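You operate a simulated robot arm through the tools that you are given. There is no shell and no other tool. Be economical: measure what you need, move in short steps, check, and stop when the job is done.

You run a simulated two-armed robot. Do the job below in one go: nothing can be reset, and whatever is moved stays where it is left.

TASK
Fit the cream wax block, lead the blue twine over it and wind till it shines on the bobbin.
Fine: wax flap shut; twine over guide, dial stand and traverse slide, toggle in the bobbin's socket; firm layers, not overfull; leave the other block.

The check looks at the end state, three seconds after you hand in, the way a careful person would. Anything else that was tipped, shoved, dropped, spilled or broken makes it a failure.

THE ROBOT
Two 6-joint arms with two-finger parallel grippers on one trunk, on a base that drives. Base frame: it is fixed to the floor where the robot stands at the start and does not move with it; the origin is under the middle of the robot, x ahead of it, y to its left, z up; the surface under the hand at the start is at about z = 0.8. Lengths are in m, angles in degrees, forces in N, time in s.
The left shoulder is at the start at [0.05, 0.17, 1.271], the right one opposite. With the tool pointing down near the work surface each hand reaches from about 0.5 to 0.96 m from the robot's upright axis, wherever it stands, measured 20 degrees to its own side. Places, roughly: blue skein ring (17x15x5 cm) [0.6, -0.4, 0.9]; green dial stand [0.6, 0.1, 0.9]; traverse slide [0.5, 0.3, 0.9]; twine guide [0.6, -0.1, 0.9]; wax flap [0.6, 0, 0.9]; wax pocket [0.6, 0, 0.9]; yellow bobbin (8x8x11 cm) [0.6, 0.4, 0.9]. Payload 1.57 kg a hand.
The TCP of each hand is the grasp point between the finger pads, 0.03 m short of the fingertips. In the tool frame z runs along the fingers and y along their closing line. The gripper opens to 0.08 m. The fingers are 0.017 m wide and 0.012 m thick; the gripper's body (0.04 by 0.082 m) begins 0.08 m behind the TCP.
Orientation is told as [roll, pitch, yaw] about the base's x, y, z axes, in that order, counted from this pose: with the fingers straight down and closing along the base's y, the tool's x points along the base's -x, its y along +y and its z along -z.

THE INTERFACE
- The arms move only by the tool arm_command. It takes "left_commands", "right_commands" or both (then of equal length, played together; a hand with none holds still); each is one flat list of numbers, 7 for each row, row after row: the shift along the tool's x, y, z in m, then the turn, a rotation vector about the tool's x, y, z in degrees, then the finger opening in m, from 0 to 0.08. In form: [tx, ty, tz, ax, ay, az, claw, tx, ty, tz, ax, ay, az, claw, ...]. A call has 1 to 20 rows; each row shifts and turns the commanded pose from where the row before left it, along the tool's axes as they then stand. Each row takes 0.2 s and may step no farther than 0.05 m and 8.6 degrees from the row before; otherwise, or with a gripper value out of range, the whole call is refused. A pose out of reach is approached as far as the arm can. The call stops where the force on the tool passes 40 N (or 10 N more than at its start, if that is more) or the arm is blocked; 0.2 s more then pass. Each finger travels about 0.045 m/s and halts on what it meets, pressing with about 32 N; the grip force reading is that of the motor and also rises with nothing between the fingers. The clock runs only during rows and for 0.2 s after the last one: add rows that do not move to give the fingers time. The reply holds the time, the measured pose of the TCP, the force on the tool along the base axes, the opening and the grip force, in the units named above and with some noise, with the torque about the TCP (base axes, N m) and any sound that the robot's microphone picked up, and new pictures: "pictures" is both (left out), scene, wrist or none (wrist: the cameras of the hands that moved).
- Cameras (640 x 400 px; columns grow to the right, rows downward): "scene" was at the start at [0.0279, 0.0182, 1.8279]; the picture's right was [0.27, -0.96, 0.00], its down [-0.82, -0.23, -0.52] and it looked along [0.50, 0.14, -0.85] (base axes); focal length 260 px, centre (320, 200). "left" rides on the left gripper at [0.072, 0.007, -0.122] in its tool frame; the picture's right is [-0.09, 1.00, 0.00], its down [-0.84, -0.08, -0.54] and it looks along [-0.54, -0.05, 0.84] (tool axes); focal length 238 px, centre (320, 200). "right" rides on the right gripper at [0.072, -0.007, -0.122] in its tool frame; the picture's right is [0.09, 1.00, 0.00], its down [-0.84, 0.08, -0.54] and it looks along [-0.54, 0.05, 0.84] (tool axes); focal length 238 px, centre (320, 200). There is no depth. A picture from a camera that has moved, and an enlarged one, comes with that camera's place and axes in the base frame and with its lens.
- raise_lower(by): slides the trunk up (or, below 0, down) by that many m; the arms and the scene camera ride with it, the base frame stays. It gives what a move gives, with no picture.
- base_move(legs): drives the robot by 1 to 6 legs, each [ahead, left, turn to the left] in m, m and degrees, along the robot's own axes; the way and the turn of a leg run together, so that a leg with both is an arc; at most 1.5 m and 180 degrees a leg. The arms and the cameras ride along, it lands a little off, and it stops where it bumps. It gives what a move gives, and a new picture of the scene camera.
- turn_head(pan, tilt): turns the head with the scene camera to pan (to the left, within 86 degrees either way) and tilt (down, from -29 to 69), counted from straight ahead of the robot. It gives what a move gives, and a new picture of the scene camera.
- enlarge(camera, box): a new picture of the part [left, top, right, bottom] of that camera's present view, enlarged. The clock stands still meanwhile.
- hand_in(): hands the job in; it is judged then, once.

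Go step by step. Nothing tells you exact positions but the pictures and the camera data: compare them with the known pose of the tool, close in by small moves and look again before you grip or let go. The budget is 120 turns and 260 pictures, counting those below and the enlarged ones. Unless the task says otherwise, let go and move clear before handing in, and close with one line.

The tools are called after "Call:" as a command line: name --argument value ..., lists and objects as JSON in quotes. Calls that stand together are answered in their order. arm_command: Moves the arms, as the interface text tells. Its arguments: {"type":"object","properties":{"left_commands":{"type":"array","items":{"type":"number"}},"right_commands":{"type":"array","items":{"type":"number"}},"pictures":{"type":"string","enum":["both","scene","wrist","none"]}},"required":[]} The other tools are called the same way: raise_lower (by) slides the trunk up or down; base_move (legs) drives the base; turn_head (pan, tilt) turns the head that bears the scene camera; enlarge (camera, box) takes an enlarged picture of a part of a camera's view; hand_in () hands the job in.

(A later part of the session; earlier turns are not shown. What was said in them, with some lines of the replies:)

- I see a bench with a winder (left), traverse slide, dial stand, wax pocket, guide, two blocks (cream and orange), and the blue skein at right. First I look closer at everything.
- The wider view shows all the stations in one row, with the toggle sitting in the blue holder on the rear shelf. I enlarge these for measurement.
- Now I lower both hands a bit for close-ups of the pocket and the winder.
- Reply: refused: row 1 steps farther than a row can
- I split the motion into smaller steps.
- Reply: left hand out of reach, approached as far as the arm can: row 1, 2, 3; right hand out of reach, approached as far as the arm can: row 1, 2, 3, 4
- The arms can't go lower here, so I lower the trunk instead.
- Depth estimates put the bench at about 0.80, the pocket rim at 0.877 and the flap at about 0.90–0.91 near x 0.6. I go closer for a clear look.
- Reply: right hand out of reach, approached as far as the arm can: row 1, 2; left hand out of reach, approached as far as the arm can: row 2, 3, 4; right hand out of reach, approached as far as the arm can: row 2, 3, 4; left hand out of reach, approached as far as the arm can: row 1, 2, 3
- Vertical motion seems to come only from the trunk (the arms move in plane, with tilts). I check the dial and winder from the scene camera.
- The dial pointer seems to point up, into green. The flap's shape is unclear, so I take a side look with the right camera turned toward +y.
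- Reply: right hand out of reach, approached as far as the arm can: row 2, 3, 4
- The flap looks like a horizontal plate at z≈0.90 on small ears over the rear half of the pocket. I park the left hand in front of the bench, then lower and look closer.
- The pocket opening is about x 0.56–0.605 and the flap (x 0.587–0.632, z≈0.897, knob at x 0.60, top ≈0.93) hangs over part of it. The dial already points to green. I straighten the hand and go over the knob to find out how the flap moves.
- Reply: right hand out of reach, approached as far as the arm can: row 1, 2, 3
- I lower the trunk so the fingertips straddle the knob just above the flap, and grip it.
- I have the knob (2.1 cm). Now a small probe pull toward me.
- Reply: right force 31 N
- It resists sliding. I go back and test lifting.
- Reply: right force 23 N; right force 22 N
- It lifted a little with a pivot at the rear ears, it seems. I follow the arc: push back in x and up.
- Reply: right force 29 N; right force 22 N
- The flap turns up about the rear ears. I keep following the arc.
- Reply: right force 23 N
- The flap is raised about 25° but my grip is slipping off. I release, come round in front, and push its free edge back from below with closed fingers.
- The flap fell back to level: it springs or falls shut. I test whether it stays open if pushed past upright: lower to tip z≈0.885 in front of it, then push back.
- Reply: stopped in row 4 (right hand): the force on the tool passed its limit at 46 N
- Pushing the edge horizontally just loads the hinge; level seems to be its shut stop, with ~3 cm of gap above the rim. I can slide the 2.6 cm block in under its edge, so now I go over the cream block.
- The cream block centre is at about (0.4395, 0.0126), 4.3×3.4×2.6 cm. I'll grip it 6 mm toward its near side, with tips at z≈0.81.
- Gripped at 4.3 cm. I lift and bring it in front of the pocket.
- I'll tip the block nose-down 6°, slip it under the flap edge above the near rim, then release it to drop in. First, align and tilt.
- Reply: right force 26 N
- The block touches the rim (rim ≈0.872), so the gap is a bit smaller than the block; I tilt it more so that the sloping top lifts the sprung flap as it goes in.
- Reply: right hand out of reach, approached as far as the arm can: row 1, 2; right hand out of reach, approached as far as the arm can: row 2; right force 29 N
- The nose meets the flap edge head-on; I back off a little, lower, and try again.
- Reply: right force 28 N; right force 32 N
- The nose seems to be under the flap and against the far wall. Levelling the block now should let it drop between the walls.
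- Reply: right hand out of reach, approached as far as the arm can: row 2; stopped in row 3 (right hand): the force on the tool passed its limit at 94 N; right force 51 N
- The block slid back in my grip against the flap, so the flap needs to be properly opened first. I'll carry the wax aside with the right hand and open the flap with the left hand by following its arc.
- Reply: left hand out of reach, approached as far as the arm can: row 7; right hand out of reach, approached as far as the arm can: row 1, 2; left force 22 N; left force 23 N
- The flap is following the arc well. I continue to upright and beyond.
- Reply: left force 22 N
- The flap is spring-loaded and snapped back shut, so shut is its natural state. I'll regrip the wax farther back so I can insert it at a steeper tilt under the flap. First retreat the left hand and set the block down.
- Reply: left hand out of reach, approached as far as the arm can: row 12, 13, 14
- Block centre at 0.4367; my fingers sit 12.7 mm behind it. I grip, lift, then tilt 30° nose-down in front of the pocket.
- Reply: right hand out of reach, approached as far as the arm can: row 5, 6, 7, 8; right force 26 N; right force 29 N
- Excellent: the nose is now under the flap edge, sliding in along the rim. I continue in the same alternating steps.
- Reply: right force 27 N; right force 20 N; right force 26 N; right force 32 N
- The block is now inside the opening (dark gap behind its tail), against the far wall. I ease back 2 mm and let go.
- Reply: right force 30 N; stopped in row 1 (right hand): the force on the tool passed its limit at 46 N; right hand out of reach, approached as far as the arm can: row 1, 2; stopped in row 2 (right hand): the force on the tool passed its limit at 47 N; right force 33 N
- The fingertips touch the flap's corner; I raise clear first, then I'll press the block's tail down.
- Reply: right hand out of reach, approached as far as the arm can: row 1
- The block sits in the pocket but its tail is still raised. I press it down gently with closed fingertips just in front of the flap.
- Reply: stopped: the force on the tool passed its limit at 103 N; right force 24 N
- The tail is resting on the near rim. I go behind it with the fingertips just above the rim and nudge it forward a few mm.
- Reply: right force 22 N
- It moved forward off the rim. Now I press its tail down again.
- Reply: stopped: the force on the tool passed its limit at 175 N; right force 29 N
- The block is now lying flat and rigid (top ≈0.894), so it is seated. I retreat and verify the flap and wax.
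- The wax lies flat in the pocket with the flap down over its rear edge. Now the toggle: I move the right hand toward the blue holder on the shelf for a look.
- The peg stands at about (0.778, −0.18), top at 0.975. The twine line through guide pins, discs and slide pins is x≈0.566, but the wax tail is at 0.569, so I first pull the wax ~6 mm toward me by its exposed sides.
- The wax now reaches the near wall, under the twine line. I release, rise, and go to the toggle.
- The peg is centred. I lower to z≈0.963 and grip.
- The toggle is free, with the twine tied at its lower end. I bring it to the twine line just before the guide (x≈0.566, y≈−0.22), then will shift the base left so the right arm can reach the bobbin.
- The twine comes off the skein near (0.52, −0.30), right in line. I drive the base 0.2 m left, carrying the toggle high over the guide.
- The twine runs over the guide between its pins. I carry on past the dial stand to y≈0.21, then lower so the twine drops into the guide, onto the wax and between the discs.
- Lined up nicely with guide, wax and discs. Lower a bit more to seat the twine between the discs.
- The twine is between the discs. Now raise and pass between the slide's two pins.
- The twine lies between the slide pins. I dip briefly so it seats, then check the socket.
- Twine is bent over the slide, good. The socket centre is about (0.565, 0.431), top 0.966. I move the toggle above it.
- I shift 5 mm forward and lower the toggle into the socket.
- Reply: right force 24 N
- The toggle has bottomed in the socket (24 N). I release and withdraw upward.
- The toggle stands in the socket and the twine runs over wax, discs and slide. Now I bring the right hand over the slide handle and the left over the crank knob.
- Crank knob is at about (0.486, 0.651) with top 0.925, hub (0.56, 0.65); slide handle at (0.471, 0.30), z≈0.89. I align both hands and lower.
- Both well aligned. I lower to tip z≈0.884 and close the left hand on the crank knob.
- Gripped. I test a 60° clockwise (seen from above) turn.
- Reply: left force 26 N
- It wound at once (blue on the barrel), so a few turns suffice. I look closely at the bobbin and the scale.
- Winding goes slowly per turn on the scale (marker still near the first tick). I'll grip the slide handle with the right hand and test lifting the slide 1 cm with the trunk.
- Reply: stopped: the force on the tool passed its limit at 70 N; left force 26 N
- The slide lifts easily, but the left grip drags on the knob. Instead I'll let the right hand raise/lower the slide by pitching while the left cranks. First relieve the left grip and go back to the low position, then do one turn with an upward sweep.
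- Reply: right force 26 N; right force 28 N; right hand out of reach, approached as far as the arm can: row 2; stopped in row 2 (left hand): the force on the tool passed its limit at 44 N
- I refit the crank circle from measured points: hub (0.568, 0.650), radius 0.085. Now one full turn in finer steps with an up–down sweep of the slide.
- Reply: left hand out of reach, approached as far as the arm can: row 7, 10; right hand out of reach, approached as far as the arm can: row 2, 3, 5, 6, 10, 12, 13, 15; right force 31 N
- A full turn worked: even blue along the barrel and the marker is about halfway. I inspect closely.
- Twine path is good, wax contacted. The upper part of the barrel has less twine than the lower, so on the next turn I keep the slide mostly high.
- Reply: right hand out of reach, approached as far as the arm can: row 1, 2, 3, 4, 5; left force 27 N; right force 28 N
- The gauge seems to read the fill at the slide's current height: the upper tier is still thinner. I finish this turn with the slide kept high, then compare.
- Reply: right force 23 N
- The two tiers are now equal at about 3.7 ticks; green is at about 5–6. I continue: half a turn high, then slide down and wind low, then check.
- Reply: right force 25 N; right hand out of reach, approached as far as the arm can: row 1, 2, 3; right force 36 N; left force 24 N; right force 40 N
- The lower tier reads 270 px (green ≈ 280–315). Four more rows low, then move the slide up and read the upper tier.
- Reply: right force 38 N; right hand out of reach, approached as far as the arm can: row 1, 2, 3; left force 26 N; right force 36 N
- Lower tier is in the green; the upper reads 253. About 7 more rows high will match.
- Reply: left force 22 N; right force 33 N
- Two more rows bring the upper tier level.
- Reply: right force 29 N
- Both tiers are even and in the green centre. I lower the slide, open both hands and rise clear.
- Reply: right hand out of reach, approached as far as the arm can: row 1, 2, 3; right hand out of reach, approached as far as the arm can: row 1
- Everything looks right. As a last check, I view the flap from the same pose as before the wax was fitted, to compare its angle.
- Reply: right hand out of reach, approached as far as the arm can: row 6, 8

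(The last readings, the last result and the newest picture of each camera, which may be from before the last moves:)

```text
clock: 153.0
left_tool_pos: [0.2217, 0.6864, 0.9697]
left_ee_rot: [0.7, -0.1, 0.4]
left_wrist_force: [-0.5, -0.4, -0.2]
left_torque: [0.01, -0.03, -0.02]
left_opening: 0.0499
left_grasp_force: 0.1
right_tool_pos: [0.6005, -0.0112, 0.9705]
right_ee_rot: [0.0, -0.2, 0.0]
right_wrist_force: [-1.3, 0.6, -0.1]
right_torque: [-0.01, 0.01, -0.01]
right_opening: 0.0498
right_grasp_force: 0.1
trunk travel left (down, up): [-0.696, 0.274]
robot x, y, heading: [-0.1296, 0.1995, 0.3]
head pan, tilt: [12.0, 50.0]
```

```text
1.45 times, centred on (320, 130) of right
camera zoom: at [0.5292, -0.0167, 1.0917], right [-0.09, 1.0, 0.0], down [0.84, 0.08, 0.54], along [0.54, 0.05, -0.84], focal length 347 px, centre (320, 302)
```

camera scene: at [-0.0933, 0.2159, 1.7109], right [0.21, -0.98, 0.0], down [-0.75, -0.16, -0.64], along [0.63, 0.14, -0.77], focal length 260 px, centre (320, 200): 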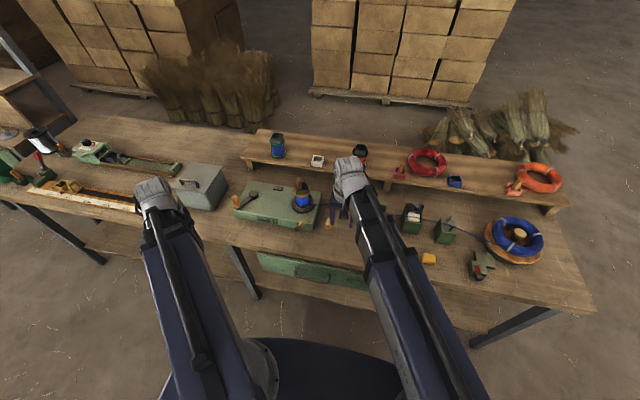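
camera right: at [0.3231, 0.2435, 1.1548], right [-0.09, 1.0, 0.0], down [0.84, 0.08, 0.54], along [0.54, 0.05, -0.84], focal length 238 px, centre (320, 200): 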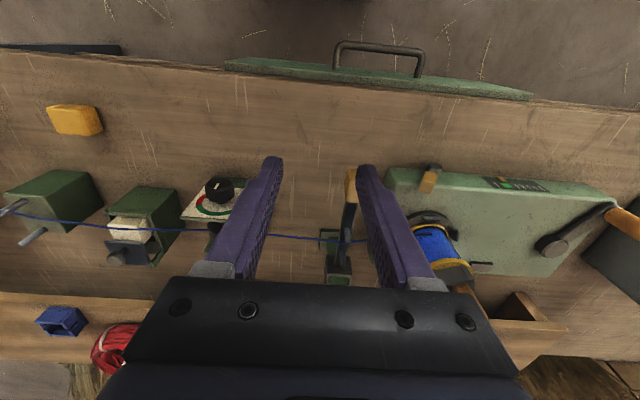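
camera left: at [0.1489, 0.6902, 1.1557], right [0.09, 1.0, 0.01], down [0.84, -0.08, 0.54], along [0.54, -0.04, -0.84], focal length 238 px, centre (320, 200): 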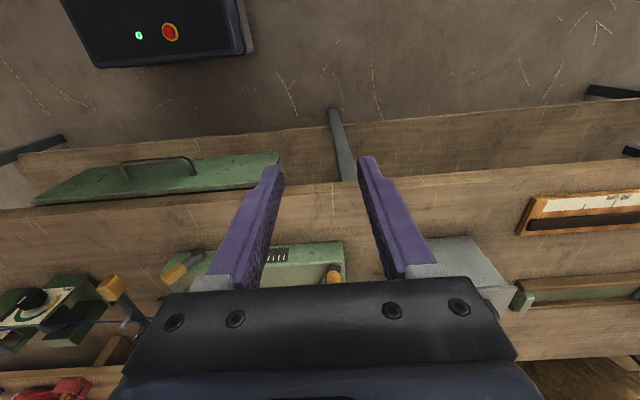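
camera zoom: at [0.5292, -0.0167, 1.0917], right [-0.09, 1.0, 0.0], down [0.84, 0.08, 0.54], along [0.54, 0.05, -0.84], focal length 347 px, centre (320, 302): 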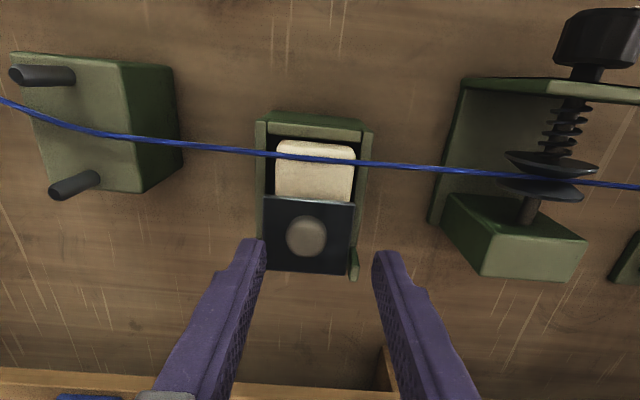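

The twine passes over the wax, between guide pins and discs. I give the flap knob one gentle push down to make sure it is fully shut.

Call:
arm_command --right_commands '[0, -0.006, 0, 0, 0, 0, 0.02, 0, 0, 0, 0, 0, 0, 0.0, 0, 0, 0, 0, 0, 0, 0.0, 0, 0, 0, 0, 0, 0, 0.0]' --pictures "none"

Call:
raise_lower --by -0.013

Call:
raise_lower --by -0.004

Call:
raise_lower --by 0.05

Call:
arm_command --right_commands '[0.04, 0, 0, 0, 0, 0, 0.0, 0.04, 0, 0, 0, 0, 0, 0.0, 0.04, 0, 0, 0, 0, 0, 0.0, 0.04, -0.02, 0, 0, 0, 0, 0.0, 0.02, -0.04, 0, 0, 0, 0, 0.0, 0, -0.045, 0, 0, 0, 0, 0.0]' --pictures "scene"

Call:
enlarge --camera "scene" --box '[360, 170, 460, 240]'

Call:
enlarge --camera "scene" --box '[230, 160, 390, 240]'

```text
clock: 154.0
left_tool_pos: [0.223, 0.6863, 0.9695]
left_ee_rot: [0.7, 0.0, 0.4]
left_wrist_force: [-0.2, 0.6, -0.1]
left_torque: [-0.03, 0.0, 0.0]
left_opening: 0.0503
left_grasp_force: 0.0
right_tool_pos: [0.6015, -0.0179, 0.9705]
right_ee_rot: [0.1, 0.0, 0.0]
right_wrist_force: [-0.4, -0.4, 1.1]
right_torque: [-0.02, 0.05, 0.0]
right_opening: 0.0
right_grasp_force: 19.6
trunk travel left (down, up): [-0.696, 0.274]
robot x, y, heading: [-0.1264, 0.2003, -0.0]
head pan, tilt: [12.0, 50.0]
```

```text
clock: 154.6
left_tool_pos: [0.2216, 0.686, 0.9582]
left_ee_rot: [0.7, -0.1, 0.4]
left_wrist_force: [-0.6, -0.2, -0.2]
left_torque: [-0.01, -0.01, 0.0]
left_opening: 0.0499
left_grasp_force: 0.0
right_tool_pos: [0.6019, -0.0182, 0.9586]
right_ee_rot: [0.0, -0.1, 0.0]
right_wrist_force: [0.1, 0.0, 0.0]
right_torque: [-0.04, -0.01, -0.01]
right_opening: 0.0001
right_grasp_force: 21.2
trunk travel left (down, up): [-0.683, 0.287]
robot x, y, heading: [-0.1301, 0.2008, 0.0]
head pan, tilt: [12.0, 50.0]
```

```text
clock: 155.2
left_tool_pos: [0.2202, 0.6881, 0.9539]
left_ee_rot: [0.7, -0.1, 0.4]
left_wrist_force: [-0.8, -0.9, 0.6]
left_torque: [0.01, 0.02, 0.02]
left_opening: 0.0497
left_grasp_force: 0.1
right_tool_pos: [0.6009, -0.0169, 0.9554]
right_ee_rot: [-0.1, -0.2, 0.1]
right_wrist_force: [7.0, -2.7, 35.3]
right_torque: [-0.12, -0.17, 0.13]
right_opening: 0.0
right_grasp_force: 21.4
trunk travel left (down, up): [-0.679, 0.291]
robot x, y, heading: [-0.1296, 0.197, -0.0]
head pan, tilt: [12.0, 50.0]
```

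```text
clock: 156.1
left_tool_pos: [0.2222, 0.6874, 1.0033]
left_ee_rot: [0.8, -0.1, 0.4]
left_wrist_force: [0.5, 0.8, 0.1]
left_torque: [0.0, 0.02, 0.01]
left_opening: 0.0503
left_grasp_force: 0.1
right_tool_pos: [0.601, -0.0176, 1.0032]
right_ee_rot: [-0.1, -0.1, 0.0]
right_wrist_force: [-0.2, 0.0, -0.1]
right_torque: [0.0, 0.0, -0.01]
right_opening: 0.0
right_grasp_force: 21.1
trunk travel left (down, up): [-0.729, 0.241]
robot x, y, heading: [-0.1304, 0.198, 0.1]
head pan, tilt: [12.0, 50.0]
```

```text
clock: 157.5
left_tool_pos: [0.2214, 0.6876, 1.0039]
left_ee_rot: [0.6, 0.0, 0.4]
left_wrist_force: [0.1, -0.1, -0.3]
left_torque: [0.0, -0.01, 0.01]
left_opening: 0.0499
left_grasp_force: 0.0
right_tool_pos: [0.4197, -0.1208, 1.0026]
right_ee_rot: [0.1, -0.1, 0.1]
right_wrist_force: [0.1, 0.4, -0.4]
right_torque: [0.0, -0.01, 0.01]
right_opening: 0.0001
right_grasp_force: 21.2
trunk travel left (down, up): [-0.729, 0.241]
robot x, y, heading: [-0.1274, 0.201, 0.0]
head pan, tilt: [12.0, 50.0]
camera scene: at [-0.0924, 0.2154, 1.6808], right [0.21, -0.98, 0.0], down [-0.75, -0.16, -0.64], along [0.63, 0.14, -0.77], focal length 260 px, centre (320, 200)
```

scene: 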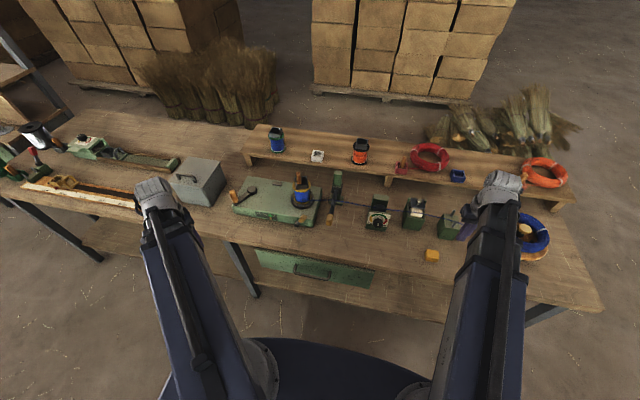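

```text
5.71 times, centred on (410, 205) of scene
camera zoom: at [-0.0924, 0.2154, 1.6808], right [0.21, -0.98, 0.0], down [-0.75, -0.16, -0.64], along [0.63, 0.14, -0.77], focal length 1489 px, centre (-194, 171)
```

zoom: 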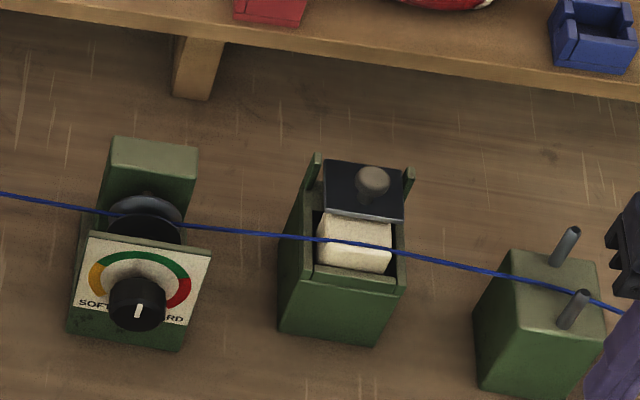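

```text
4.00 times, centred on (310, 200) of scene
camera zoom: at [-0.0924, 0.2154, 1.6808], right [0.21, -0.98, 0.0], down [-0.75, -0.16, -0.64], along [0.63, 0.14, -0.77], focal length 1042 px, centre (360, 200)
```

zoom: 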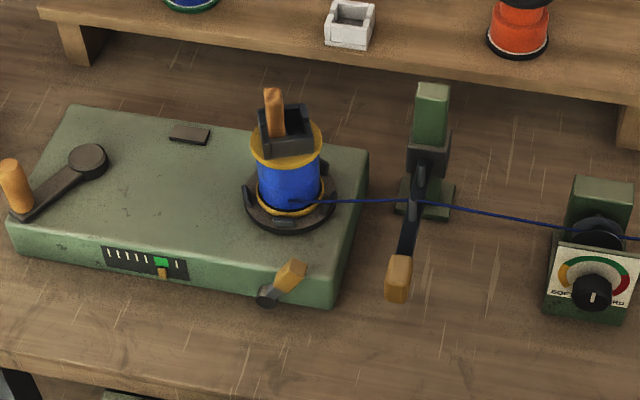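

The final check shows the flap solid and down, the wax seated, and the twine running over guide, wax, discs and slide. The toggle is in the socket, the bobbin is evenly wound in the green, and both hands are clear, so I hand in.

Call:
hand_in

```text
The job is handed in.
```

I fitted the cream wax block and led the blue twine over it. It runs through the guide, the dial stand and the slide to the toggle in the bobbin's socket. I wound it in even layers until the gauge sat mid-green, and the orange block wasn't touched. The flap is spring-loaded and rests on the wax block, a few degrees higher than when the pocket was empty; pressing it down didn't close it further.
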